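You operate a simulated robot arm through the tools that you are given. There is no shell and no other tool. Be economical: measure what you need, move in short steps, check, and stop when the job is done.

You are at the controls of a simulated two-armed robot. One attempt, no reset.

JOB
Undo the splice: lift the strip off, open both clamps and slide the web clip back.
Fine: the strip lies along the splice end, on the free stretch between the green smoother and the wall edge; lower the rider lever on the web last.

Only the result counts: the job must be done as asked and must still hold three seconds after the hand-in. Knocking over, shifting, dropping, spilling or breaking anything else fails it.

ROBOT AND FRAMES
Two 7-joint arms with two-finger parallel grippers on one trunk, on a base that drives. Base frame: it is fixed to the floor where the robot stands at the start and does not move with it; the origin is under the middle of the robot, x ahead of it, y to its left, z up. Units: mm, degrees, N and s.
The left shoulder is at the start at [60, 189, 1228], the right one opposite. With the tool pointing down near the work surface each hand reaches from about 100 to 640 mm from the robot's upright axis, wherever it stands, measured 20 degrees to its own side. Places, roughly: orange clamp [500, -100, 900]; rider lever [400, 200, 1000]; roll feeler [800, 500, 1100]; splice end of the unwind stand [600, -400, 900]; teal clamp [500, -300, 900]; web clip [700, -100, 900]. Payload 3.43 kg a hand.
The tool frame of a hand sits at the grasp point between the pads (the TCP): z along the fingers, y along the line on which they close. The tips reach 30 mm beyond it. Largest opening 94 mm; finger width 28, thickness 10; the body of the gripper, 50 by 96 mm, starts 55 mm behind the TCP.
Orientation is told as [roll, pitch, yaw] about the base's x, y, z axes, in that order, counted from this pose: with the fingers straight down and closing along the base's y, the tool's x points along the base's -x, its y along +y and its z along -z.

CONTROLS
- The arms move only by the tool jog_arm. It takes "left_steps", "right_steps" or both (then of equal length, played together; a hand with none holds still); each is a list of rows, each an object (a shift or turn left out is 0, a gripper value left out holds the last) with "fingers": the gripper command, from -1 (fully open) to 1 (shut), values between in proportion; "slide": the shift along the tool's x, y, z in mm, a list of three; "angular": the turn, a rotation vector about the tool's x, y, z in rad, a list of three. In form: [{"fingers": fingers, "slide": [dx, dy, dz], "angular": [ax, ay, az]}, ...]. A call has 1 to 12 rows; each row shifts and turns the commanded pose from where the row before left it, along the tool's axes as they then stand. A row lasts 0.2 s, in which the tool goes at most 50 mm and 8.6 degrees; a call with a longer step from one row to the next is refused whole, and so is a gripper value outside its range. Where a pose cannot be reached the arm comes as near as it can. A force on the tool above 80 N (or 10 N above the force at the start of the call, whichever is more), or a blocked arm, ends the call early, and 0.2 s more pass. Each finger travels about 153 mm/s and halts on what it meets, pressing with about 34 N; the grip force reading is that of the motor and also rises with nothing between the fingers. The clock runs only during rows and for 0.2 s after the last one: add rows that do not move to give the fingers time. It gives the time, the measured TCP pose, the force on the tool (base axes), the opening and the grip force at its end, in the units of the frame above (readings bear some noise), with the torque about the TCP (base axes, N m) and any sound that the robot's microphone picked up, and new pictures: "show" is both (left out), scene, wrist or none (wrist: the cameras of the hands that moved).
- Cameras (640 x 400 px; columns grow to the right, rows downward): "scene" is now at [15.4, -35.3, 1755.6]; the picture's right is [-0.29, -0.96, 0.00], its down [-0.81, 0.24, -0.54] and it looks along [0.52, -0.16, -0.84] (base axes); focal length 284 px, centre (320, 200). "left" rides on the left gripper at [76, -14, -102] in its tool frame; the picture's right is [0.18, 0.98, 0.00], its down [-0.75, 0.14, -0.64] and it looks along [-0.63, 0.12, 0.77] (tool axes); focal length 243 px, centre (320, 200). "right" rides on the right gripper at [76, 14, -102] in its tool frame; the picture's right is [-0.18, 0.98, 0.00], its down [-0.75, -0.14, -0.64] and it looks along [-0.63, -0.12, 0.77] (tool axes); focal length 243 px, centre (320, 200). There is no depth. A picture from a camera that has moved, and an enlarged one, comes with that camera's place and axes in the base frame and with its lens. The place of the scene camera against the robot may be out by one fixed shift of up to 25 mm in any direction.
- move_column(by): slides the trunk up (or, below 0, down) by that many mm; the arms and the scene camera ride with it, the base frame stays. It gives what a move gives, with no picture.
- drive_base(legs): drives the robot by 1 to 6 legs, each [ahead, left, turn to the left] in mm, mm and degrees, along the robot's own axes; the way and the turn of a leg run together, so that a leg with both is an arc; at most 1500 mm and 180 degrees a leg. The arms and the cameras ride along, it lands a little off, and it stops where it bumps. It gives what a move gives, and a new picture of the scene camera.
- turn_head(pan, tilt): turns the head with the scene camera to pan (to the left, within 86 degrees either way) and tilt (down, from -29 to 69), counted from straight ahead of the robot. It gives what a move gives, and a new picture of the scene camera.
- zoom(camera, box): a new picture of the part [left, top, right, bottom] of that camera's present view, enlarged. It takes no simulated time.
- close_job(): hands the job in; it is judged then, once.

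Go step by step. Nothing tells you exact positions but the pictures and the camera data: compare them with the known pose of the tool, close in by small moves and look again before you grip or let go. The budget is 120 turns and 260 pictures, counting those below and the enlarged ones. Unless the task says otherwise, let go and move clear before handing in.

The tools are called after "Emit:" by a JSON object that holds its "method" and its "body". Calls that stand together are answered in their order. jog_arm: Moves the arms, as the interface text tells. Its arguments: {"type":"object","properties":{"left_steps":{"type":"array","items":{"type":"object","properties":{"fingers":{"type":"number"},"slide":{"type":"array","items":{"type":"number"}},"angular":{"type":"array","items":{"type":"number"}}}}},"right_steps":{"type":"array","items":{"type":"object","properties":{"fingers":{"type":"number"},"slide":{"type":"array","items":{"type":"number"}},"angular":{"type":"array","items":{"type":"number"}}}}},"show":{"type":"string","enum":["both","scene","wrist","none"]}},"required":[]} The other tools are called the same way: move_column (by) slides the trunk up or down; drive_base (legs) drives the base; turn_head (pan, tilt) turns the head that bears the scene camera; zoom (camera, box) takes an enlarged picture of a part of a camera's view; close_job () hands the job in.

At the start:

```text
time_s: 0.0
left_tool_pos: [343.8, 67.2, 1208.4]
left_tool_rot: [0.0, 0.0, -0.1]
left_wrist_force: [-0.1, -0.1, 0.4]
left_wrist_torque: [0.02, 0.03, 0.02]
left_gripper_width: 93.9
left_finger_force: 0.1
right_tool_pos: [335.1, -241.0, 1143.9]
right_tool_rot: [-0.1, 0.0, 0.0]
right_wrist_force: [-1.1, -0.1, 0.0]
right_wrist_torque: [0.01, -0.02, 0.01]
right_gripper_width: 94.0
right_finger_force: 0.0
trunk travel left (down, up): [-900.0, 90.0]
robot x, y, heading: [1.2, -0.2, -0.0]
head pan, tilt: [-16.8, 57.2]
```

scene: 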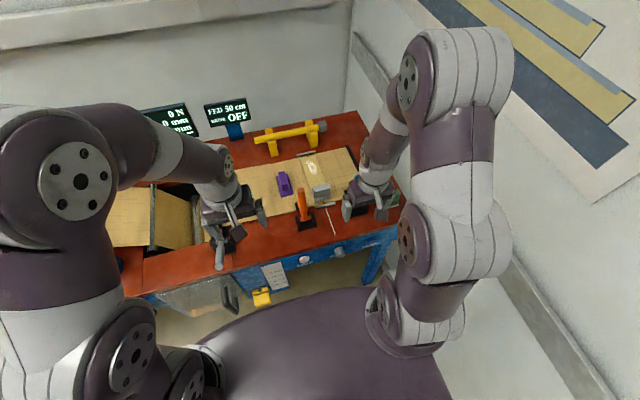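
right: 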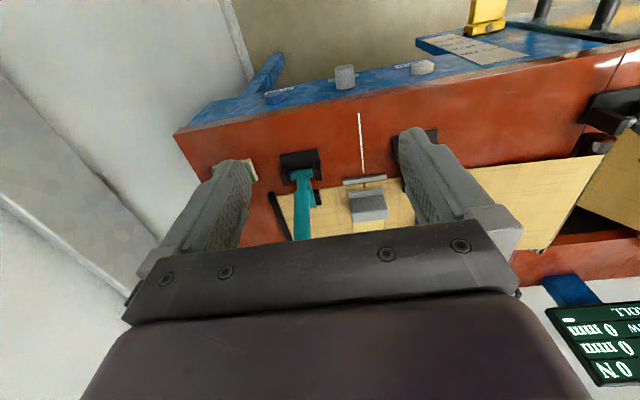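
left: 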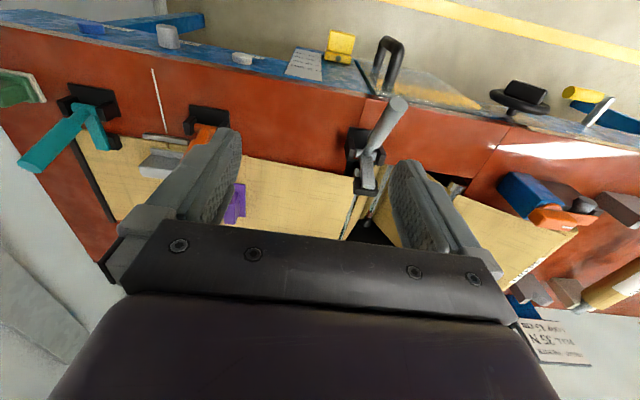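

The bench shows the web, the two clamps, a grey strip-like block and the purple web clip. I zoom in to get the details before moving.

Emit:
{"method": "zoom", "body": {"camera": "scene", "box": [100, 80, 420, 310]}}

Emit:
{"method": "zoom", "body": {"camera": "left", "box": [0, 0, 320, 240]}}

Emit:
{"method": "zoom", "body": {"camera": "right", "box": [160, 20, 480, 260]}}

Emit:
{"method": "zoom", "body": {"camera": "left", "box": [320, 20, 640, 380]}}

```text
1.74 times, centred on (260, 195) of scene
camera zoom: at [15.4, -35.3, 1755.6], right [-0.29, -0.96, 0.0], down [-0.81, 0.24, -0.54], along [0.52, -0.16, -0.84], focal length 494 px, centre (424, 209)
```

zoom: 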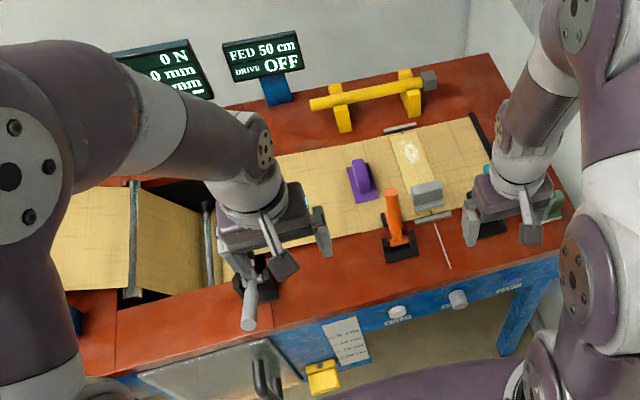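

```text
1.67 times, centred on (160, 120) of left
camera zoom: at [267.0, 52.9, 1310.9], right [-0.18, 0.98, 0.0], down [0.75, 0.14, 0.64], along [0.63, 0.12, -0.77], focal length 404 px, centre (587, 333)
```

zoom: 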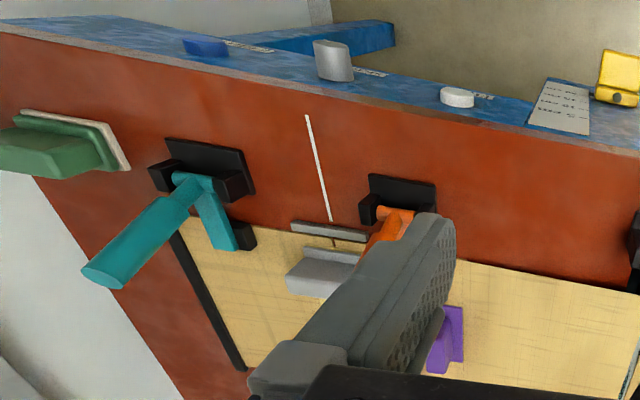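

```text
1.67 times, centred on (320, 140) of right
camera zoom: at [257.2, -228.2, 1247.5], right [0.18, 0.98, 0.0], down [0.75, -0.14, 0.64], along [0.63, -0.12, -0.77], focal length 404 px, centre (320, 300)
```

zoom: 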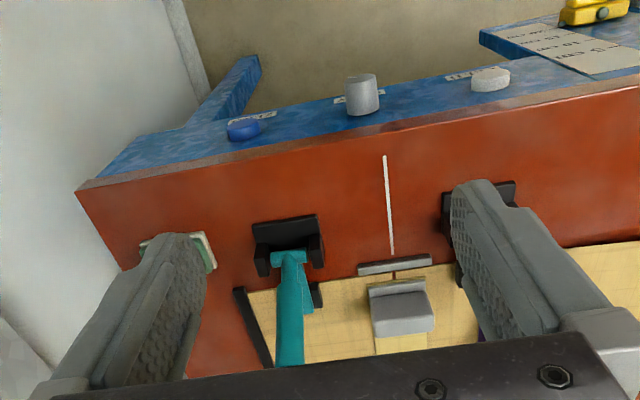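

```text
1.11 times, centred on (480, 200) of left
camera zoom: at [267.0, 52.9, 1310.9], right [-0.18, 0.98, 0.0], down [0.75, 0.14, 0.64], along [0.63, 0.12, -0.77], focal length 270 px, centre (142, 200)
```

zoom: 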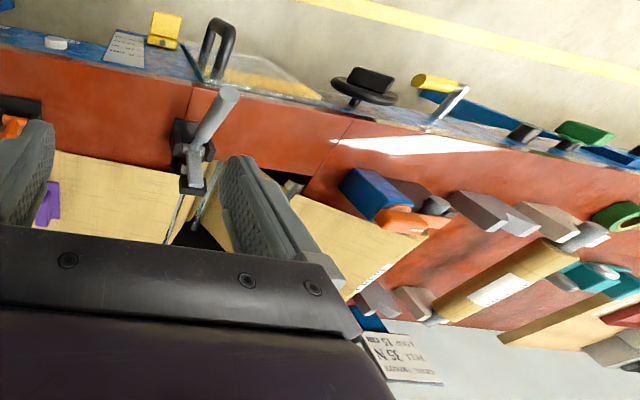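

The strip, with a grey grip block, lies across the web at about x 600–800, y −230. I move the right hand forward for a close look and take the left hand back out of the view.

Emit:
{"method": "jog_arm", "body": {"right_steps": [{"slide": [-45, 0, -15]}, {"slide": [-45, 0, -15]}, {"slide": [-45, 0, -15]}, {"slide": [-15, 0, 0]}, {}, {}], "left_steps": [{"slide": [0, 45, 0]}, {"slide": [0, 45, 0]}, {"slide": [0, 45, 0]}, {"slide": [0, 45, 0]}, {}, {}]}}

```text
time_s: 1.4
left_tool_pos: [342.6, 246.7, 1207.8]
left_tool_rot: [0.0, 0.1, 0.0]
left_wrist_force: [0.5, -0.1, -0.5]
left_wrist_torque: [-0.03, -0.03, -0.01]
left_gripper_width: 93.8
left_finger_force: 0.0
right_tool_pos: [485.5, -241.9, 1190.5]
right_tool_rot: [0.0, 0.0, 0.0]
right_wrist_force: [0.8, -0.3, -0.5]
right_wrist_torque: [-0.01, -0.01, 0.0]
right_gripper_width: 93.9
right_finger_force: 0.0
trunk travel left (down, up): [-900.0, 90.0]
robot x, y, heading: [1.9, 2.8, 0.1]
head pan, tilt: [-16.8, 57.2]
camera scene: at [15.5, -36.0, 1755.6], right [-0.29, -0.96, 0.0], down [-0.81, 0.24, -0.54], along [0.52, -0.16, -0.84], focal length 284 px, centre (320, 200)
camera right: at [406.7, -228.7, 1293.9], right [0.18, 0.98, 0.0], down [0.75, -0.14, 0.64], along [0.63, -0.12, -0.77], focal length 243 px, centre (320, 200)
camera left: at [266.1, 232.1, 1310.4], right [-0.18, 0.98, 0.0], down [0.75, 0.14, 0.64], along [0.63, 0.12, -0.77], focal length 243 px, centre (320, 200)
```

scene: 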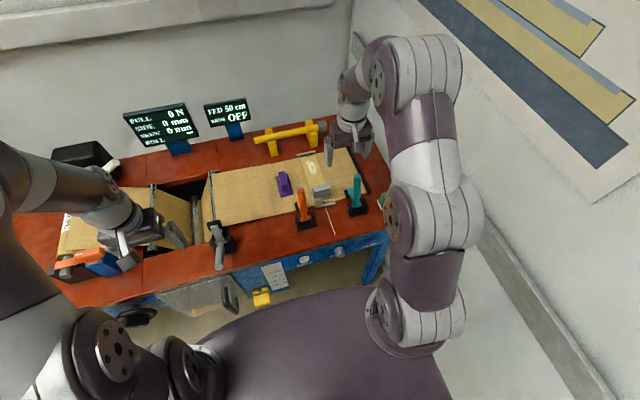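
right: 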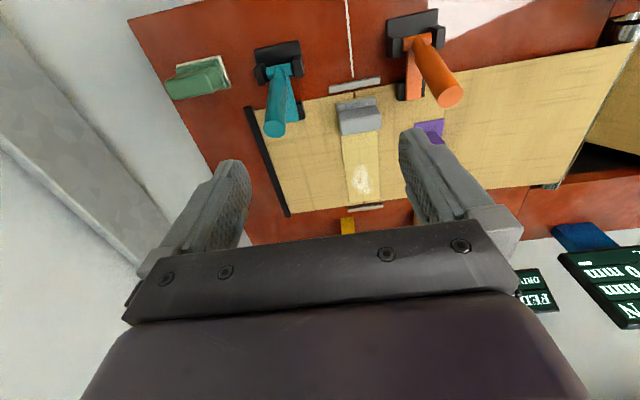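
left: 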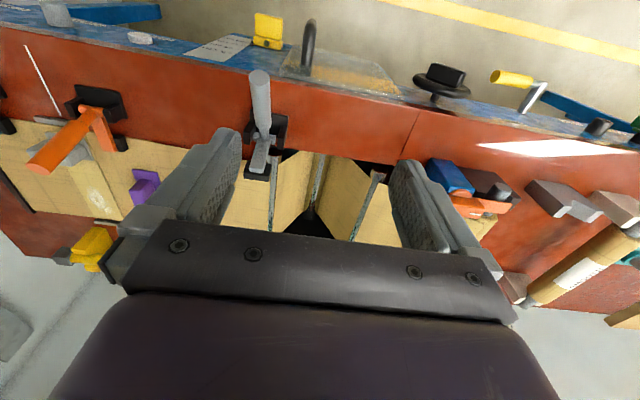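

Emit:
{"method": "zoom", "body": {"camera": "right", "box": [140, 0, 480, 240]}}

Emit:
{"method": "zoom", "body": {"camera": "scene", "box": [190, 100, 400, 270]}}

Emit:
{"method": "zoom", "body": {"camera": "left", "box": [200, 40, 400, 180]}}

Emit:
{"method": "zoom", "body": {"camera": "scene", "box": [40, 90, 250, 260]}}

```text
1.67 times, centred on (310, 120) of right
camera zoom: at [406.7, -228.7, 1293.9], right [0.18, 0.98, 0.0], down [0.75, -0.14, 0.64], along [0.63, -0.12, -0.77], focal length 404 px, centre (337, 333)
```

zoom: 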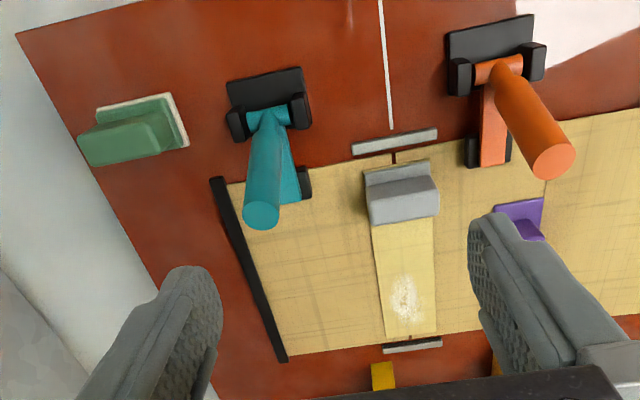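

```text
2.35 times, centred on (295, 185) of scene
camera zoom: at [15.5, -36.0, 1755.6], right [-0.29, -0.96, 0.0], down [-0.81, 0.24, -0.54], along [0.52, -0.16, -0.84], focal length 669 px, centre (379, 235)
```

zoom: 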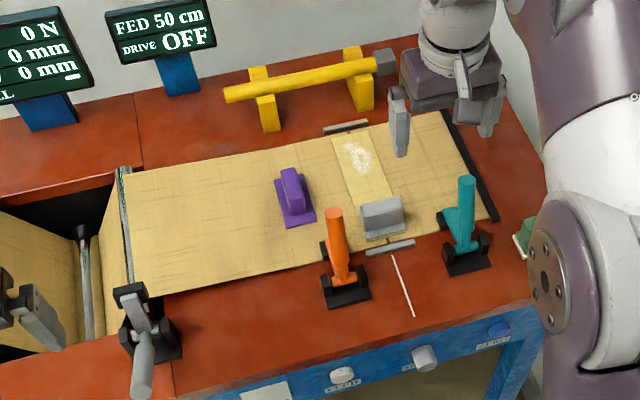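

```text
2.86 times, centred on (300, 110) of left
camera zoom: at [266.1, 232.1, 1310.4], right [-0.18, 0.98, 0.0], down [0.75, 0.14, 0.64], along [0.63, 0.12, -0.77], focal length 693 px, centre (377, 457)
```

zoom: 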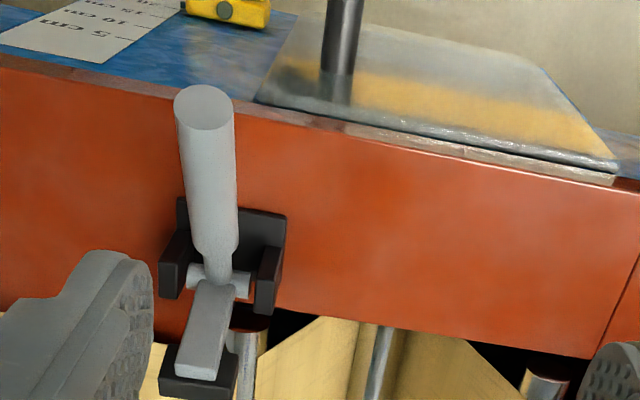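

```text
2.35 times, centred on (145, 175) of scene
camera zoom: at [15.5, -36.0, 1755.6], right [-0.29, -0.96, 0.0], down [-0.81, 0.24, -0.54], along [0.52, -0.16, -0.84], focal length 669 px, centre (732, 259)
```

zoom: 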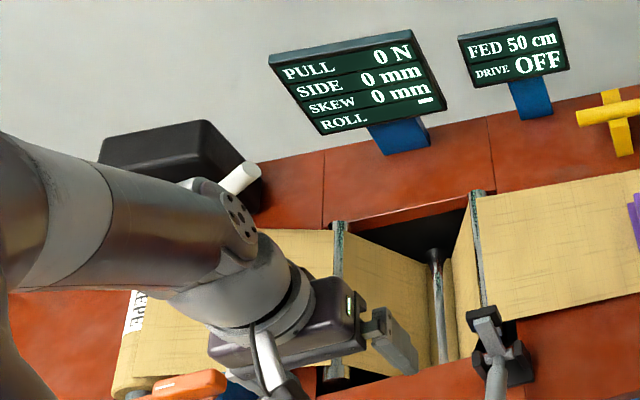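

I look for written instructions: the card on the bench front and the one at the far left.

Emit:
{"method": "zoom", "body": {"camera": "left", "box": [170, 0, 300, 80]}}

Emit:
{"method": "zoom", "body": {"camera": "scene", "box": [240, 230, 380, 310]}}

Emit:
{"method": "turn_head", "body": {"pan": 25, "tilt": 50}}

```text
4.92 times, centred on (235, 40) of left
camera zoom: at [266.1, 232.1, 1310.4], right [-0.18, 0.98, 0.0], down [0.75, 0.14, 0.64], along [0.63, 0.12, -0.77], focal length 1194 px, centre (738, 988)
```

zoom: 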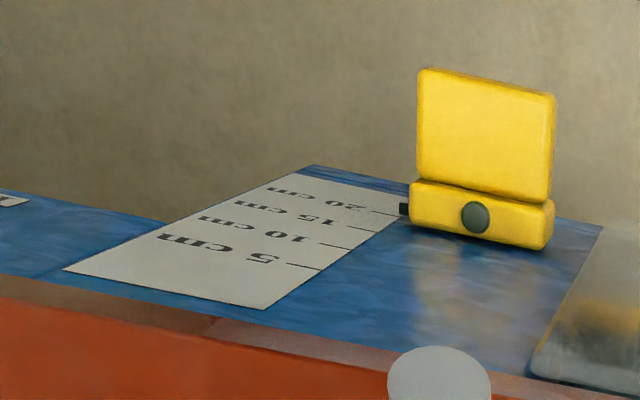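

```text
4.57 times, centred on (310, 270) of scene
camera zoom: at [15.5, -36.0, 1755.6], right [-0.29, -0.96, 0.0], down [-0.81, 0.24, -0.54], along [0.52, -0.16, -0.84], focal length 1300 px, centre (366, -120)
```

zoom: 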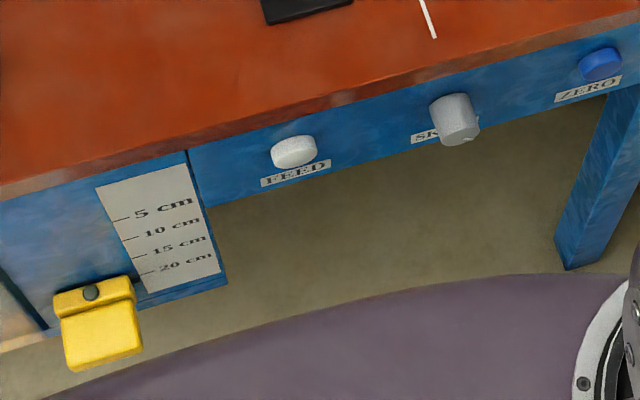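

```text
time_s: 2.5
left_tool_pos: [342.4, 245.1, 1207.2]
left_tool_rot: [0.0, 0.0, 0.0]
left_wrist_force: [0.4, 0.7, 0.1]
left_wrist_torque: [0.01, 0.0, -0.02]
left_gripper_width: 94.0
left_finger_force: 0.0
right_tool_pos: [484.4, -242.2, 1191.5]
right_tool_rot: [0.0, 0.0, 0.0]
right_wrist_force: [0.1, 0.4, -0.2]
right_wrist_torque: [0.02, -0.01, -0.01]
right_gripper_width: 94.0
right_finger_force: 0.1
trunk travel left (down, up): [-900.0, 90.0]
robot x, y, heading: [-2.5, 1.8, -0.1]
head pan, tilt: [25.0, 50.0]
camera scene: at [18.4, 17.0, 1764.8], right [0.42, -0.91, 0.0], down [-0.69, -0.32, -0.64], along [0.58, 0.27, -0.77], focal length 284 px, centre (320, 200)
```

scene: 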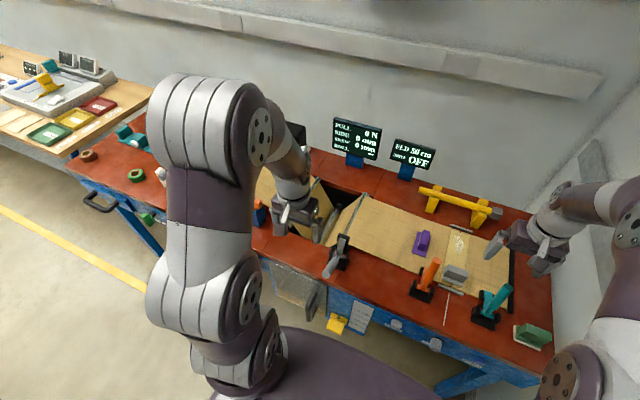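

I bring the right hand closer above the web clip to see how it is mounted and what play it has.

Emit:
{"method": "jog_arm", "body": {"right_steps": [{"slide": [-15, 45, 0]}, {"slide": [-15, 45, 15]}, {"slide": [-15, 45, 15]}, {}], "show": "wrist"}}

Emit:
{"method": "zoom", "body": {"camera": "scene", "box": [380, 180, 560, 360]}}

Emit:
{"method": "zoom", "body": {"camera": "right", "box": [180, 0, 480, 200]}}

```text
time_s: 3.5
left_tool_pos: [342.2, 246.5, 1208.6]
left_tool_rot: [0.0, 0.1, 0.0]
left_wrist_force: [0.3, -0.9, -0.3]
left_wrist_torque: [-0.03, 0.01, 0.02]
left_gripper_width: 94.2
left_finger_force: 0.2
right_tool_pos: [529.6, -106.6, 1159.9]
right_tool_rot: [-0.1, -0.1, 0.1]
right_wrist_force: [-0.1, 0.1, 0.2]
right_wrist_torque: [-0.03, 0.04, 0.01]
right_gripper_width: 94.1
right_finger_force: 0.1
trunk travel left (down, up): [-900.0, 90.0]
robot x, y, heading: [2.2, -1.7, 0.1]
head pan, tilt: [25.0, 50.0]
camera right: at [452.2, -94.5, 1263.5], right [0.18, 0.98, 0.0], down [0.75, -0.14, 0.64], along [0.63, -0.12, -0.77], focal length 243 px, centre (320, 200)
```

right: 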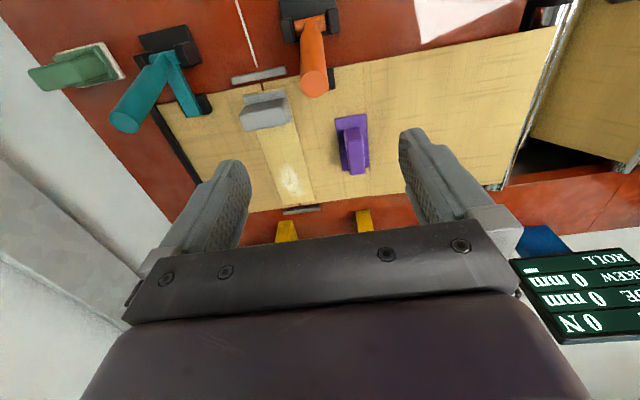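

```text
2.22 times, centred on (470, 270) of scene
camera zoom: at [17.8, 16.9, 1764.9], right [0.42, -0.91, 0.0], down [-0.69, -0.32, -0.64], along [0.58, 0.27, -0.77], focal length 632 px, centre (-13, 44)
```

zoom: 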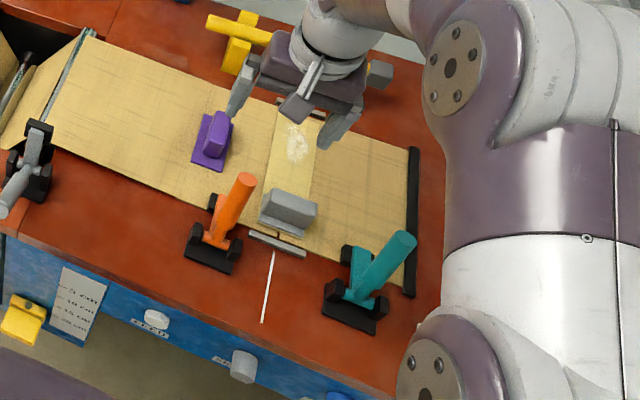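

```text
2.00 times, centred on (330, 100) of right
camera zoom: at [452.2, -94.5, 1263.5], right [0.18, 0.98, 0.0], down [0.75, -0.14, 0.64], along [0.63, -0.12, -0.77], focal length 485 px, centre (300, 400)
```

zoom: 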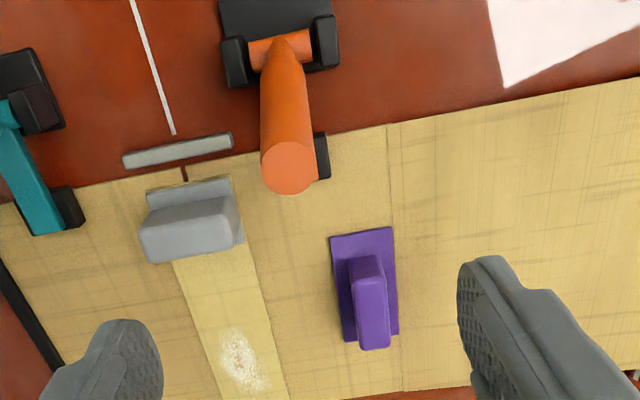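

The bench surface comes out near z 875. The strip block is near (600, −215), and the target stretch is at about y −440, out of reach from here, so I check the floor clearance before driving.

Emit:
{"method": "turn_head", "body": {"pan": 0, "tilt": 69}}

```text
time_s: 4.4
left_tool_pos: [341.9, 247.0, 1207.8]
left_tool_rot: [0.0, 0.0, 0.0]
left_wrist_force: [-0.4, -0.4, -1.0]
left_wrist_torque: [0.0, -0.03, -0.01]
left_gripper_width: 94.0
left_finger_force: 0.0
right_tool_pos: [530.6, -107.7, 1159.7]
right_tool_rot: [0.0, 0.1, 0.0]
right_wrist_force: [0.6, 0.6, -0.3]
right_wrist_torque: [0.04, 0.01, -0.01]
right_gripper_width: 94.3
right_finger_force: 0.0
trunk travel left (down, up): [-900.0, 90.0]
robot x, y, heading: [2.1, 1.9, 0.1]
head pan, tilt: [0.0, 68.8]
camera scene: at [4.8, -14.9, 1742.9], right [0.0, -1.0, 0.0], down [-0.93, 0.0, -0.36], along [0.36, 0.0, -0.93], focal length 284 px, centre (320, 200)
```

scene: 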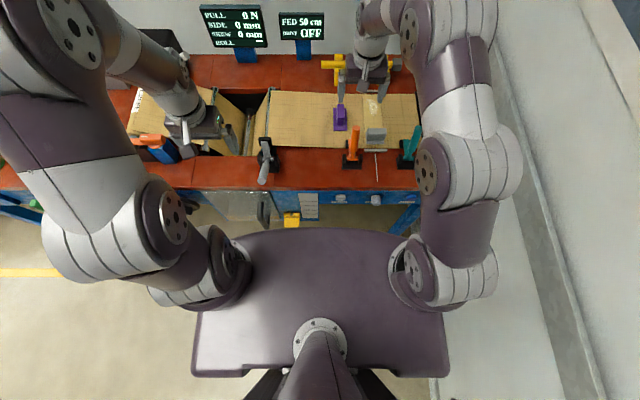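

There is about 200 mm between the torso and the bench. I drive 80 ahead and 200 to the right.

Emit:
{"method": "drive_base", "body": {"legs": [[0, -200, 0], [80, 0, 0]]}}

```text
time_s: 6.7
left_tool_pos: [418.6, 43.1, 1210.8]
left_tool_rot: [-0.1, -0.2, -0.3]
left_wrist_force: [-0.6, 1.0, 0.1]
left_wrist_torque: [0.01, -0.04, -0.01]
left_gripper_width: 94.0
left_finger_force: 0.0
right_tool_pos: [605.6, -312.3, 1163.0]
right_tool_rot: [0.0, -0.2, -0.2]
right_wrist_force: [-0.9, -0.1, 0.7]
right_wrist_torque: [0.0, -0.05, -0.02]
right_gripper_width: 94.1
right_finger_force: 0.1
trunk travel left (down, up): [-900.0, 90.0]
robot x, y, heading: [77.1, -203.0, -0.0]
head pan, tilt: [0.0, 68.8]
camera scene: at [78.2, -217.4, 1742.9], right [-0.01, -1.0, 0.0], down [-0.93, 0.0, -0.37], along [0.37, 0.0, -0.93], focal length 284 px, centre (320, 200)
```

scene: 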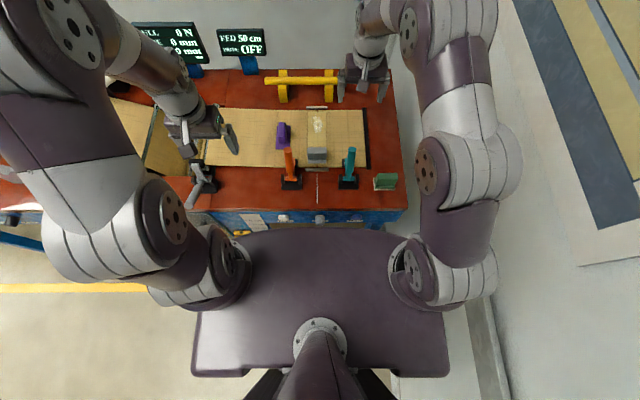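

The drive landed well. I zoom in on the splice end and bring the right hand behind the strip block to measure it.

Emit:
{"method": "zoom", "body": {"camera": "scene", "box": [230, 60, 430, 220]}}

Emit:
{"method": "jog_arm", "body": {"right_steps": [{"slide": [20, 45, 0]}, {"slide": [20, 45, 20]}, {"slide": [20, 0, 40]}, {"slide": [0, 0, 20]}, {}], "show": "wrist"}}

Emit:
{"method": "zoom", "body": {"camera": "right", "box": [160, 20, 480, 220]}}

```text
2.50 times, centred on (330, 140) of scene
camera zoom: at [78.2, -217.4, 1742.9], right [-0.01, -1.0, 0.0], down [-0.93, 0.0, -0.37], along [0.37, 0.0, -0.93], focal length 711 px, centre (295, 350)
```

zoom: 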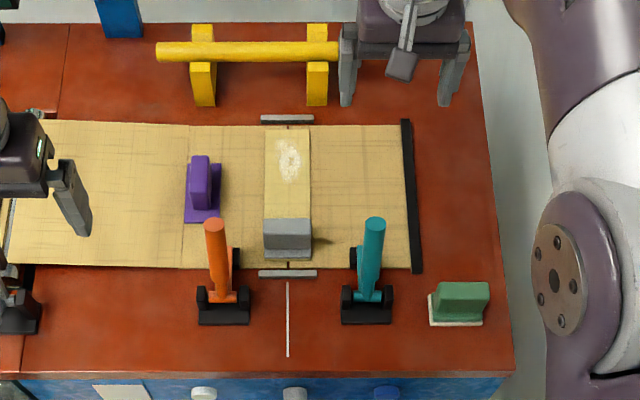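

```text
refused: row 2 steps farther than a row can; nothing moved
```

```text
2.00 times, centred on (320, 120) of right
camera zoom: at [527.3, -299.2, 1265.0], right [0.19, 0.98, 0.0], down [0.75, -0.14, 0.64], along [0.63, -0.12, -0.76], focal length 485 px, centre (320, 360)
```

zoom: 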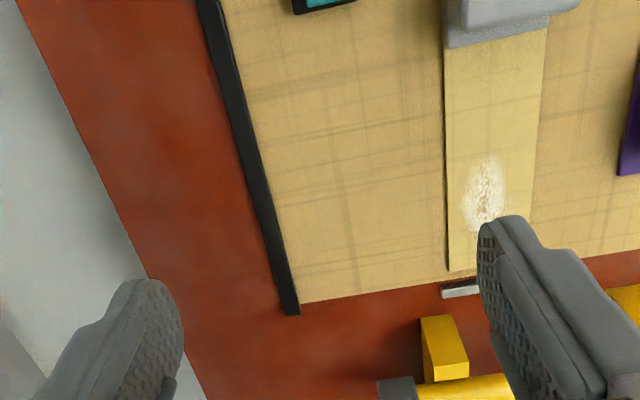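

The free stretch runs from about y −385 to −498, beyond x 530. I redo the move towards the block in smaller steps.

Emit:
{"method": "jog_arm", "body": {"right_steps": [{"slide": [20, 40, 0]}, {"slide": [20, 40, 10]}, {"slide": [20, 30, 30]}, {"slide": [0, 0, 20]}, {}], "show": "wrist"}}

Emit:
{"method": "zoom", "body": {"camera": "right", "box": [160, 0, 480, 200]}}

```text
time_s: 7.8
left_tool_pos: [421.0, 42.9, 1208.3]
left_tool_rot: [-0.1, -0.2, -0.3]
left_wrist_force: [0.0, -0.3, 0.6]
left_wrist_torque: [0.02, 0.0, 0.02]
left_gripper_width: 93.6
left_finger_force: 0.1
right_tool_pos: [548.8, -202.0, 1100.7]
right_tool_rot: [0.1, -0.1, -0.3]
right_wrist_force: [0.8, 0.4, 1.2]
right_wrist_torque: [-0.02, 0.02, 0.01]
right_gripper_width: 93.6
right_finger_force: 0.0
trunk travel left (down, up): [-900.0, 90.0]
robot x, y, heading: [77.4, -203.3, 0.0]
head pan, tilt: [0.0, 68.8]
camera right: at [471.3, -188.9, 1203.2], right [0.19, 0.98, 0.0], down [0.75, -0.14, 0.64], along [0.63, -0.12, -0.77], focal length 243 px, centre (320, 200)
```

right: 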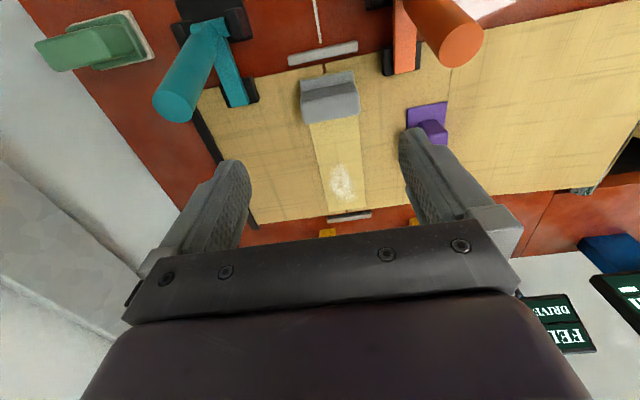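

```text
2.00 times, centred on (320, 100) of right
camera zoom: at [471.3, -188.9, 1203.2], right [0.19, 0.98, 0.0], down [0.75, -0.14, 0.64], along [0.63, -0.12, -0.77], focal length 485 px, centre (320, 400)
```

zoom: 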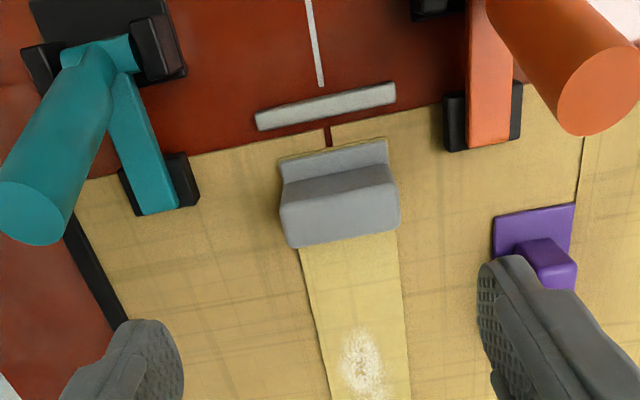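

The block is about 60 wide in y (−226 to −164), centred near (565, −195), with the clamp handles either side at z up to 1056. I narrow the fingers to 80 mm, centre, and descend partway.

Emit:
{"method": "jog_arm", "body": {"right_steps": [{"fingers": -0.7, "slide": [-16, 7, 0]}, {"slide": [0, 0, 35]}, {"slide": [0, 0, 35]}, {"slide": [0, 0, 30]}, {}]}}

Emit:
{"method": "zoom", "body": {"camera": "scene", "box": [240, 80, 400, 200]}}

```text
time_s: 9.1
left_tool_pos: [421.7, 43.5, 1207.9]
left_tool_rot: [0.0, 0.1, -0.3]
left_wrist_force: [0.1, 0.5, 0.2]
left_wrist_torque: [0.0, 0.01, 0.01]
left_gripper_width: 93.9
left_finger_force: 0.0
right_tool_pos: [565.5, -195.5, 999.6]
right_tool_rot: [-0.1, 0.0, -0.3]
right_wrist_force: [0.3, 0.7, -0.8]
right_wrist_torque: [0.0, -0.04, 0.0]
right_gripper_width: 80.0
right_finger_force: 0.1
trunk travel left (down, up): [-900.0, 90.0]
robot x, y, heading: [82.3, -202.9, -0.4]
head pan, tilt: [0.0, 68.8]
camera scene: at [82.8, -217.5, 1742.9], right [-0.01, -1.0, 0.0], down [-0.93, 0.0, -0.36], along [0.36, 0.0, -0.93], focal length 284 px, centre (320, 200)
camera right: at [488.2, -182.1, 1102.7], right [0.19, 0.98, 0.0], down [0.75, -0.14, 0.64], along [0.63, -0.12, -0.77], focal length 243 px, centre (320, 200)
```

scene: 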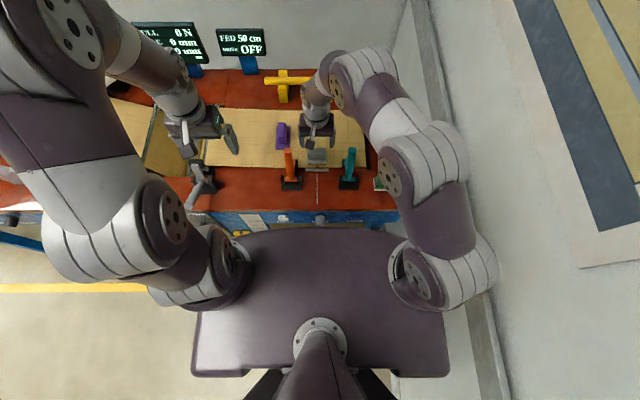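
right: 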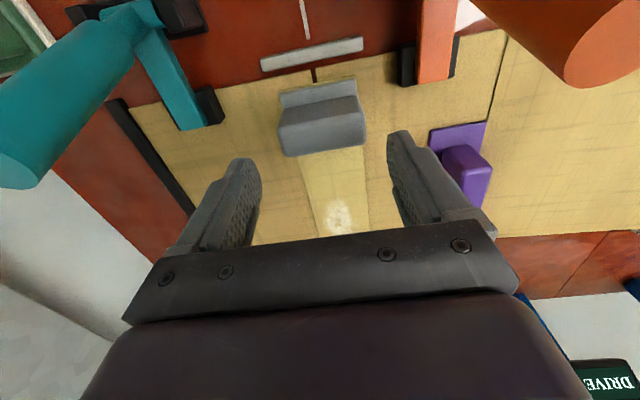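

```text
3.33 times, centred on (320, 140) of scene
camera zoom: at [82.8, -217.5, 1742.9], right [-0.01, -1.0, 0.0], down [-0.93, 0.0, -0.36], along [0.36, 0.0, -0.93], focal length 948 px, centre (320, 400)
```

zoom: 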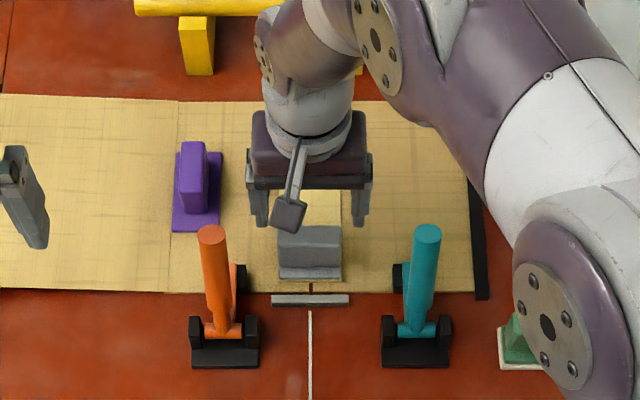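

The block's top is at about z 917, spanning x 549–585, and the fingers are centred on it. I descend to TCP z 915 and close.

Emit:
{"method": "jog_arm", "body": {"right_steps": [{"slide": [0, 0, 30]}, {"slide": [0, 0, 30]}, {"slide": [0, 0, 24]}, {}], "show": "wrist"}}

```text
time_s: 10.1
left_tool_pos: [422.3, 42.3, 1208.5]
left_tool_rot: [-0.1, 0.0, -0.3]
left_wrist_force: [0.0, -0.7, -0.2]
left_wrist_torque: [0.02, 0.01, -0.01]
left_gripper_width: 94.1
left_finger_force: 0.0
right_tool_pos: [565.5, -195.5, 916.7]
right_tool_rot: [0.0, 0.0, -0.3]
right_wrist_force: [-0.8, -0.3, -1.1]
right_wrist_torque: [0.02, -0.01, 0.02]
right_gripper_width: 79.9
right_finger_force: 0.1
trunk travel left (down, up): [-900.0, 90.0]
robot x, y, heading: [80.6, -205.5, -0.1]
head pan, tilt: [0.0, 68.8]
camera right: at [489.1, -182.8, 1018.4], right [0.19, 0.98, 0.0], down [0.75, -0.14, 0.64], along [0.63, -0.12, -0.77], focal length 243 px, centre (320, 200)
```

right: 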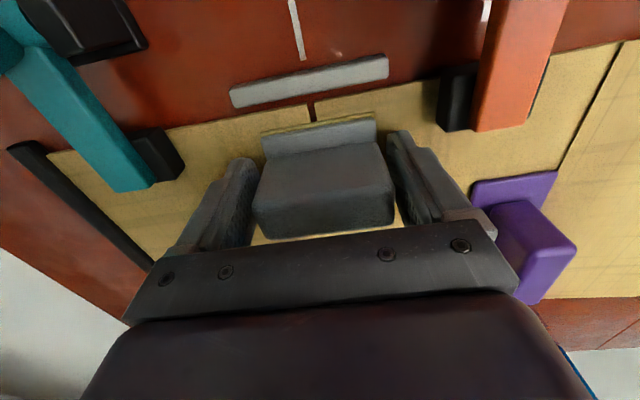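

The fingers straddle the block cleanly. I close on it and wait.

Emit:
{"method": "jog_arm", "body": {"right_steps": [{"fingers": -0.4, "slide": [-4, 0, 0]}, {"fingers": 0.2}, {"fingers": 1}, {"fingers": 1}, {"fingers": 1}], "show": "wrist"}}

```text
time_s: 11.2
left_tool_pos: [422.4, 42.9, 1207.9]
left_tool_rot: [0.0, 0.0, -0.3]
left_wrist_force: [0.8, -0.7, 0.4]
left_wrist_torque: [0.03, 0.01, 0.0]
left_gripper_width: 94.3
left_finger_force: 0.2
right_tool_pos: [570.5, -195.9, 916.1]
right_tool_rot: [0.0, 0.0, -0.3]
right_wrist_force: [-0.2, 0.5, -0.5]
right_wrist_torque: [0.02, 0.0, -0.01]
right_gripper_width: 68.5
right_finger_force: 34.2
trunk travel left (down, up): [-900.0, 90.0]
robot x, y, heading: [85.3, -203.2, -0.5]
head pan, tilt: [0.0, 68.8]
camera right: at [492.8, -182.6, 1018.8], right [0.19, 0.98, 0.0], down [0.75, -0.14, 0.64], along [0.63, -0.12, -0.77], focal length 243 px, centre (320, 200)
```

right: 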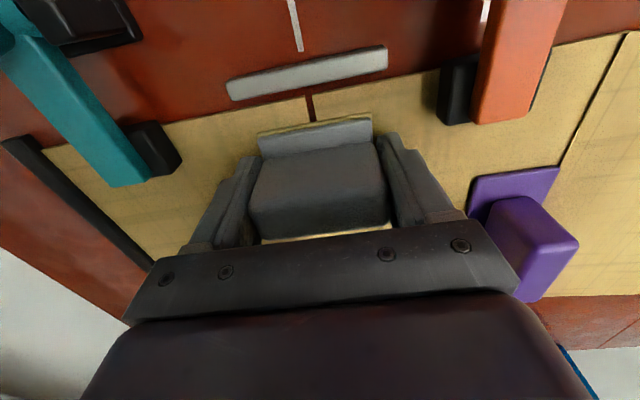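

The grip holds at 68.5 mm. I lift straight up, slowly at first.

Emit:
{"method": "jog_arm", "body": {"right_steps": [{"slide": [0, 0, -5]}, {"slide": [0, 0, -10]}, {"slide": [0, 0, -15]}, {"slide": [0, 0, -20]}, {}]}}

```text
time_s: 12.4
left_tool_pos: [421.9, 43.7, 1208.3]
left_tool_rot: [0.2, 0.1, -0.3]
left_wrist_force: [-0.3, 0.4, 0.4]
left_wrist_torque: [-0.02, 0.0, 0.02]
left_gripper_width: 94.1
left_finger_force: 0.0
right_tool_pos: [568.6, -196.3, 966.2]
right_tool_rot: [0.0, 0.0, -0.4]
right_wrist_force: [0.0, 0.2, -1.2]
right_wrist_torque: [-0.01, 0.08, 0.02]
right_gripper_width: 68.6
right_finger_force: 34.4
trunk travel left (down, up): [-900.0, 90.0]
robot x, y, heading: [81.7, -203.7, -0.3]
head pan, tilt: [0.0, 68.8]
camera scene: at [83.8, -217.5, 1742.9], right [-0.01, -1.0, 0.0], down [-0.93, 0.0, -0.36], along [0.36, 0.0, -0.93], focal length 284 px, centre (320, 200)
camera right: at [491.8, -182.0, 1070.0], right [0.19, 0.98, 0.0], down [0.75, -0.14, 0.64], along [0.63, -0.12, -0.77], focal length 243 px, centre (320, 200)
```

scene: 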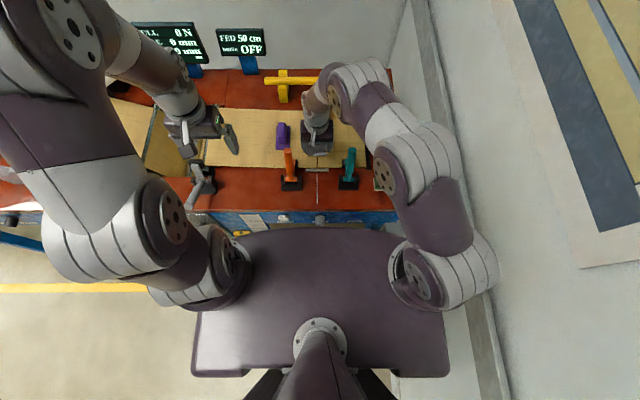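
right: 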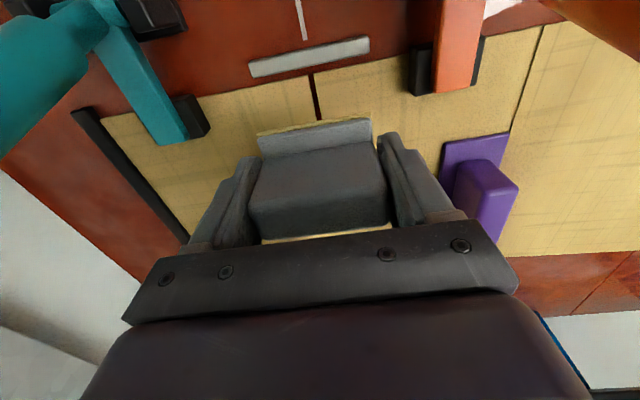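

The strip came off with the block. I raise it clear of the teal handle and carry it to about (615, −441).

Emit:
{"method": "jog_arm", "body": {"right_steps": [{"slide": [0, 0, -40]}, {"slide": [0, 0, -40]}, {"slide": [0, 0, -40]}, {"slide": [-20, 0, -20]}, {"slide": [-25, -40, 0]}, {"slide": [0, -40, 0]}, {"slide": [0, -40, 0]}, {"slide": [0, -40, 0]}, {"slide": [0, -40, 0]}, {"slide": [0, -43, 0]}, {}]}}

Emit:
{"method": "zoom", "body": {"camera": "scene", "box": [270, 70, 430, 230]}}

```text
time_s: 14.8
left_tool_pos: [422.8, 44.4, 1208.4]
left_tool_rot: [0.0, 0.0, -0.3]
left_wrist_force: [-0.7, 0.3, 0.5]
left_wrist_torque: [0.01, -0.02, 0.0]
left_gripper_width: 94.0
left_finger_force: 0.1
right_tool_pos: [613.2, -438.6, 1107.2]
right_tool_rot: [0.0, 0.1, -0.3]
right_wrist_force: [-0.2, -0.2, 0.5]
right_wrist_torque: [0.0, 0.03, -0.03]
right_gripper_width: 68.5
right_finger_force: 34.0
trunk travel left (down, up): [-900.0, 90.0]
robot x, y, heading: [79.8, -202.1, -0.0]
head pan, tilt: [0.0, 68.8]
camera scene: at [83.8, -216.9, 1742.9], right [-0.01, -1.0, 0.0], down [-0.93, 0.0, -0.36], along [0.36, 0.0, -0.93], focal length 284 px, centre (320, 200)
camera right: at [535.9, -424.7, 1209.9], right [0.19, 0.98, 0.0], down [0.75, -0.14, 0.64], along [0.63, -0.12, -0.77], focal length 243 px, centre (320, 200)
```

scene: 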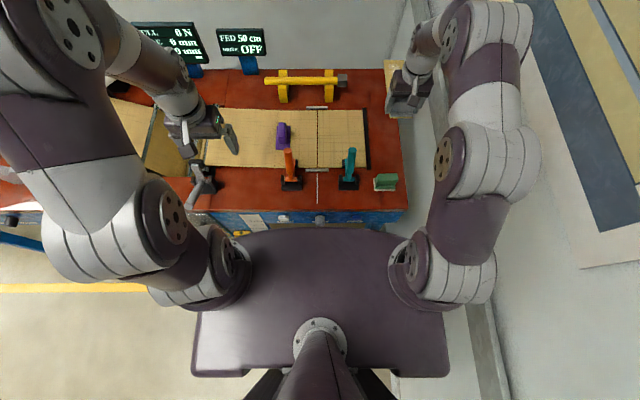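
right: 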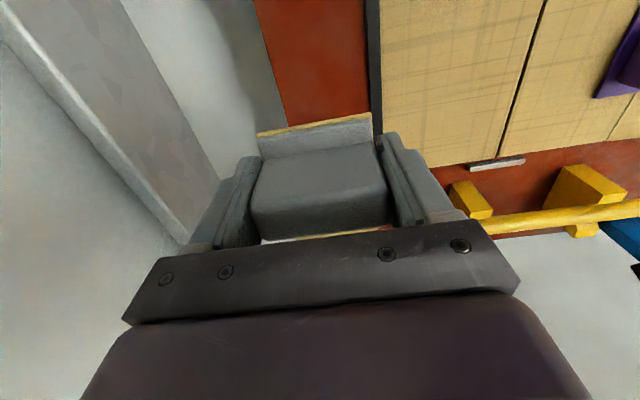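

```text
2.50 times, centred on (350, 150) of scene
camera zoom: at [83.8, -216.9, 1742.9], right [-0.01, -1.0, 0.0], down [-0.93, 0.0, -0.36], along [0.36, 0.0, -0.93], focal length 711 px, centre (245, 325)
```

zoom: 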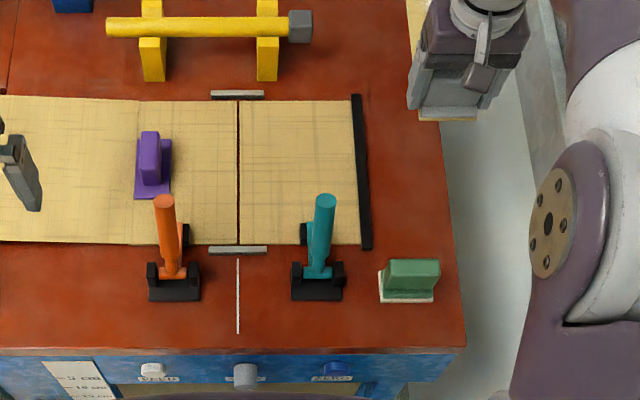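

The free stretch measures −385 to −496 here, so y −440 centres the strip with about 20 mm to spare each side. I lower it to just above the bench.

Emit:
{"method": "jog_arm", "body": {"right_steps": [{"slide": [0, -2, 40]}, {"slide": [0, 0, 40]}, {"slide": [0, 0, 40]}, {"slide": [0, 0, 40]}, {"slide": [0, 0, 17]}, {}]}}

Emit:
{"method": "zoom", "body": {"camera": "scene", "box": [300, 60, 440, 210]}}

```text
time_s: 16.2
left_tool_pos: [422.0, 43.2, 1208.7]
left_tool_rot: [-0.1, -0.1, -0.3]
left_wrist_force: [0.3, -0.3, 0.5]
left_wrist_torque: [0.01, 0.01, -0.01]
left_gripper_width: 94.2
left_finger_force: 0.1
right_tool_pos: [612.2, -440.8, 929.5]
right_tool_rot: [0.1, 0.0, -0.3]
right_wrist_force: [-0.3, 0.7, -0.6]
right_wrist_torque: [0.02, 0.02, -0.03]
right_gripper_width: 68.8
right_finger_force: 33.9
trunk travel left (down, up): [-900.0, 90.0]
robot x, y, heading: [81.9, -198.7, -0.3]
head pan, tilt: [0.0, 68.8]
camera scene: at [83.0, -217.4, 1742.9], right [-0.01, -1.0, 0.0], down [-0.93, 0.0, -0.36], along [0.36, 0.0, -0.93], focal length 284 px, centre (320, 200)
camera right: at [535.0, -427.3, 1032.2], right [0.19, 0.98, 0.0], down [0.75, -0.14, 0.64], along [0.63, -0.12, -0.77], focal length 243 px, centre (320, 200)
```

scene: 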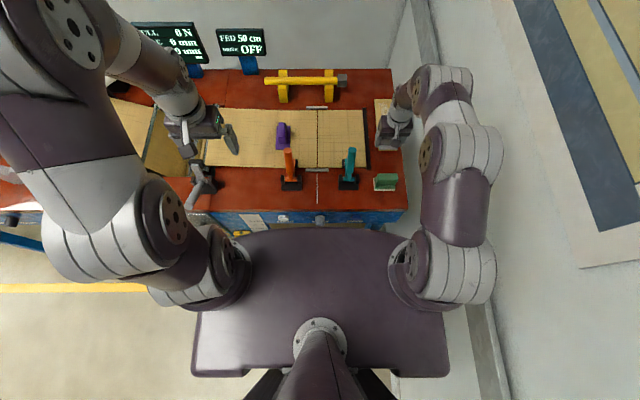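
right: 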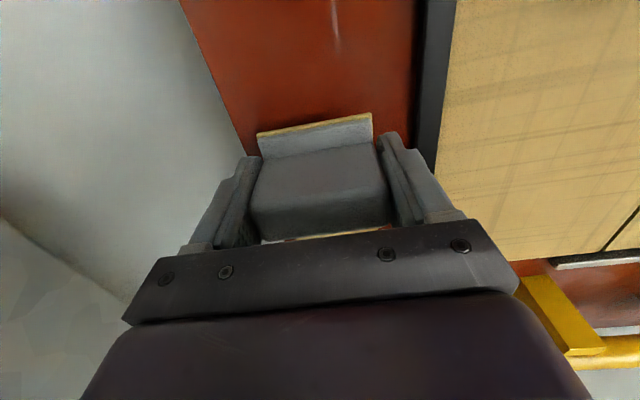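

```text
2.67 times, centred on (370, 135) of scene
camera zoom: at [83.0, -217.4, 1742.9], right [-0.01, -1.0, 0.0], down [-0.93, 0.0, -0.36], along [0.36, 0.0, -0.93], focal length 758 px, centre (187, 373)
```

zoom: 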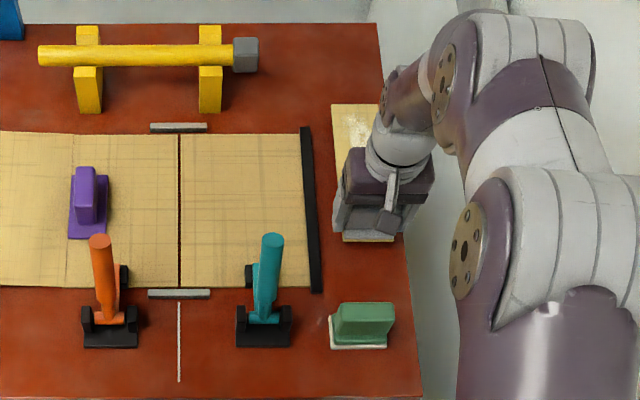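

The strip is parallel to the end, slightly nearer the outer edge. I shift it 4 mm inwards, lower it to the bench and watch the force.

Emit:
{"method": "jog_arm", "body": {"right_steps": [{"slide": [0, 4, 4]}, {"slide": [0, 0, 4]}, {"slide": [0, 0, 3]}, {"slide": [0, 0, 2]}, {"slide": [0, 0, 1]}, {}], "show": "wrist"}}

```text
time_s: 17.6
left_tool_pos: [422.0, 40.8, 1207.4]
left_tool_rot: [0.0, -0.1, -0.3]
left_wrist_force: [-0.2, -0.6, 0.1]
left_wrist_torque: [0.01, -0.01, -0.02]
left_gripper_width: 94.1
left_finger_force: 0.0
right_tool_pos: [613.1, -436.9, 915.9]
right_tool_rot: [0.0, -0.1, -0.4]
right_wrist_force: [-0.3, -0.5, -0.2]
right_wrist_torque: [0.01, 0.07, 0.0]
right_gripper_width: 68.6
right_finger_force: 34.1
trunk travel left (down, up): [-900.0, 90.0]
robot x, y, heading: [79.7, -204.6, -0.5]
head pan, tilt: [0.0, 68.8]
camera right: at [535.6, -422.8, 1018.4], right [0.19, 0.98, 0.0], down [0.75, -0.14, 0.64], along [0.63, -0.12, -0.77], focal length 243 px, centre (320, 200)
```

right: 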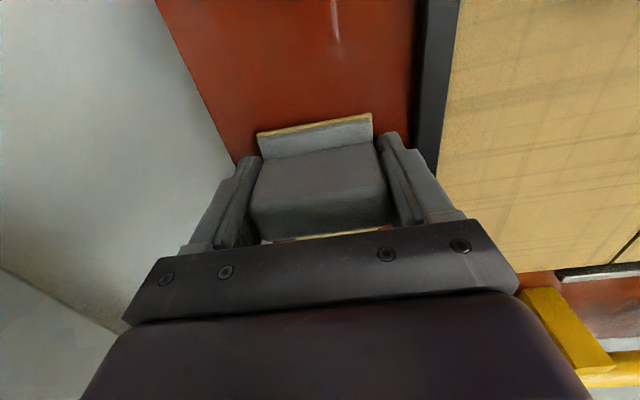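

Emit:
{"method": "jog_arm", "body": {"right_steps": [{"slide": [0, 0, 1]}, {"slide": [0, 0, 1]}, {}], "show": "none"}}

Emit:
{"method": "jog_arm", "body": {"right_steps": [{"slide": [0, 0, 1]}, {"slide": [0, 0, 1]}, {}], "show": "none"}}

```text
time_s: 18.4
left_tool_pos: [422.9, 43.1, 1208.6]
left_tool_rot: [0.0, 0.0, -0.3]
left_wrist_force: [-0.4, 0.4, 0.1]
left_wrist_torque: [0.01, -0.01, -0.01]
left_gripper_width: 94.1
left_finger_force: 0.0
right_tool_pos: [613.2, -437.2, 914.4]
right_tool_rot: [0.0, -0.1, -0.3]
right_wrist_force: [0.8, 1.0, -0.9]
right_wrist_torque: [0.01, 0.03, 0.05]
right_gripper_width: 68.4
right_finger_force: 33.8
trunk travel left (down, up): [-900.0, 90.0]
robot x, y, heading: [78.1, -200.7, -0.2]
head pan, tilt: [0.0, 68.8]
```

```text
time_s: 19.2
left_tool_pos: [422.8, 43.2, 1208.4]
left_tool_rot: [0.0, 0.1, -0.3]
left_wrist_force: [0.4, 1.1, 0.0]
left_wrist_torque: [0.01, -0.02, 0.01]
left_gripper_width: 93.8
left_finger_force: 0.1
right_tool_pos: [613.2, -436.9, 911.6]
right_tool_rot: [-0.1, 0.0, -0.3]
right_wrist_force: [0.2, 0.2, -0.4]
right_wrist_torque: [0.02, 0.04, -0.04]
right_gripper_width: 68.5
right_finger_force: 34.1
trunk travel left (down, up): [-900.0, 90.0]
robot x, y, heading: [81.6, -203.6, 0.1]
head pan, tilt: [0.0, 68.8]
```

Emit:
{"method": "jog_arm", "body": {"right_steps": [{"slide": [0, 0, 1]}, {"slide": [0, 0, 1]}, {}], "show": "none"}}

Emit:
{"method": "jog_arm", "body": {"right_steps": [{"slide": [0, 0, 1]}, {"slide": [0, 0, 1]}, {}], "show": "none"}}

```text
time_s: 20.1
left_tool_pos: [420.6, 43.1, 1207.4]
left_tool_rot: [0.1, 0.0, -0.3]
left_wrist_force: [0.3, -0.3, -0.3]
left_wrist_torque: [0.01, 0.01, -0.02]
left_gripper_width: 94.0
left_finger_force: 0.0
right_tool_pos: [614.5, -437.2, 911.1]
right_tool_rot: [0.0, -0.2, -0.3]
right_wrist_force: [1.2, -1.3, 10.2]
right_wrist_torque: [-0.01, 0.25, 0.06]
right_gripper_width: 68.5
right_finger_force: 34.3
trunk travel left (down, up): [-900.0, 90.0]
robot x, y, heading: [81.1, -202.3, -0.2]
head pan, tilt: [0.0, 68.8]
```

```text
time_s: 20.9
left_tool_pos: [419.4, 43.1, 1210.9]
left_tool_rot: [-0.1, 0.0, -0.4]
left_wrist_force: [0.6, -0.1, 0.2]
left_wrist_torque: [0.0, -0.03, -0.02]
left_gripper_width: 93.7
left_finger_force: 0.1
right_tool_pos: [613.3, -436.1, 910.2]
right_tool_rot: [-0.2, -0.4, -0.3]
right_wrist_force: [2.5, -4.0, 29.5]
right_wrist_torque: [0.0, 0.64, 0.1]
right_gripper_width: 68.8
right_finger_force: 33.9
trunk travel left (down, up): [-900.0, 90.0]
robot x, y, heading: [78.6, -204.0, -0.4]
head pan, tilt: [0.0, 68.8]
```

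The strip touches down at about TCP z 911. I back off the last 2 mm of press, open by about 12 mm and rise.

Emit:
{"method": "jog_arm", "body": {"right_steps": [{"slide": [0, 0, -2]}, {"fingers": -0.6}, {"fingers": -0.7}, {"fingers": -0.7}, {"slide": [0, 0, -20]}, {"slide": [0, 0, -30]}, {"slide": [0, 0, -40]}, {"slide": [0, 0, -40]}, {"slide": [0, 0, -40]}, {}]}}

Emit:
{"method": "zoom", "body": {"camera": "scene", "box": [300, 60, 440, 210]}}

```text
time_s: 23.1
left_tool_pos: [422.8, 44.1, 1208.4]
left_tool_rot: [0.0, 0.0, -0.2]
left_wrist_force: [-0.1, -0.4, -0.4]
left_wrist_torque: [0.0, 0.04, -0.01]
left_gripper_width: 93.8
left_finger_force: 0.2
right_tool_pos: [614.0, -438.7, 1079.0]
right_tool_rot: [0.1, 0.2, -0.3]
right_wrist_force: [0.4, 0.3, 0.1]
right_wrist_torque: [0.0, 0.03, -0.02]
right_gripper_width: 80.1
right_finger_force: 0.0
trunk travel left (down, up): [-900.0, 90.0]
robot x, y, heading: [78.0, -204.5, -0.2]
head pan, tilt: [0.0, 68.8]
camera scene: at [84.1, -217.4, 1742.9], right [-0.01, -1.0, 0.0], down [-0.93, 0.0, -0.36], along [0.36, 0.0, -0.93], focal length 284 px, centre (320, 200)
camera right: at [537.1, -425.3, 1182.9], right [0.19, 0.98, 0.0], down [0.75, -0.14, 0.64], along [0.63, -0.12, -0.77], focal length 243 px, centre (320, 200)
```

scene: 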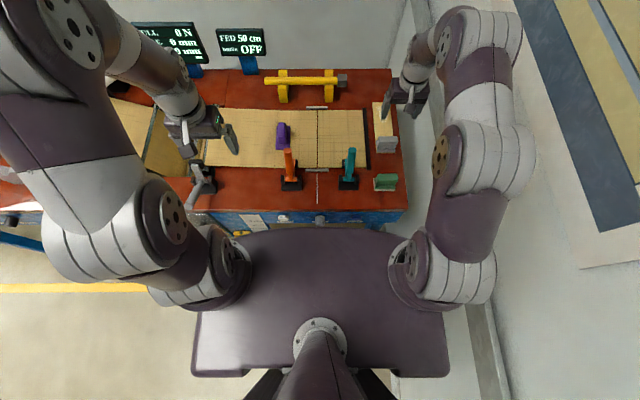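
right: 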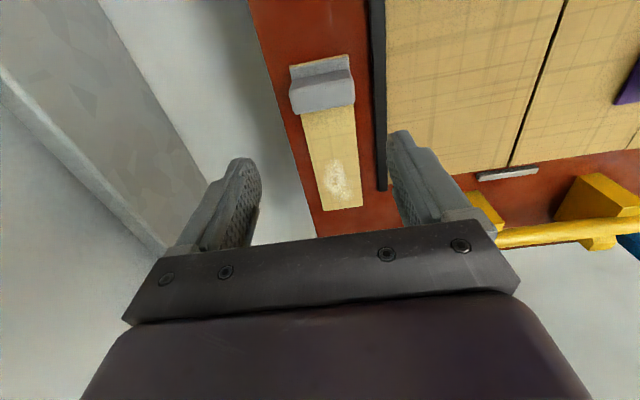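

```text
2.67 times, centred on (370, 135) of scene
camera zoom: at [84.1, -217.4, 1742.9], right [-0.01, -1.0, 0.0], down [-0.93, 0.0, -0.36], along [0.36, 0.0, -0.93], focal length 758 px, centre (187, 373)
```

zoom: 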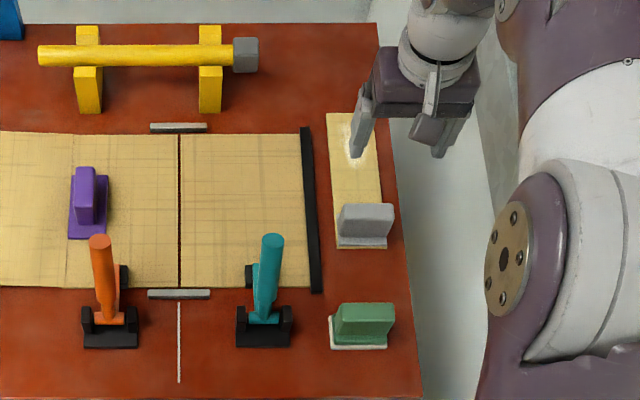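

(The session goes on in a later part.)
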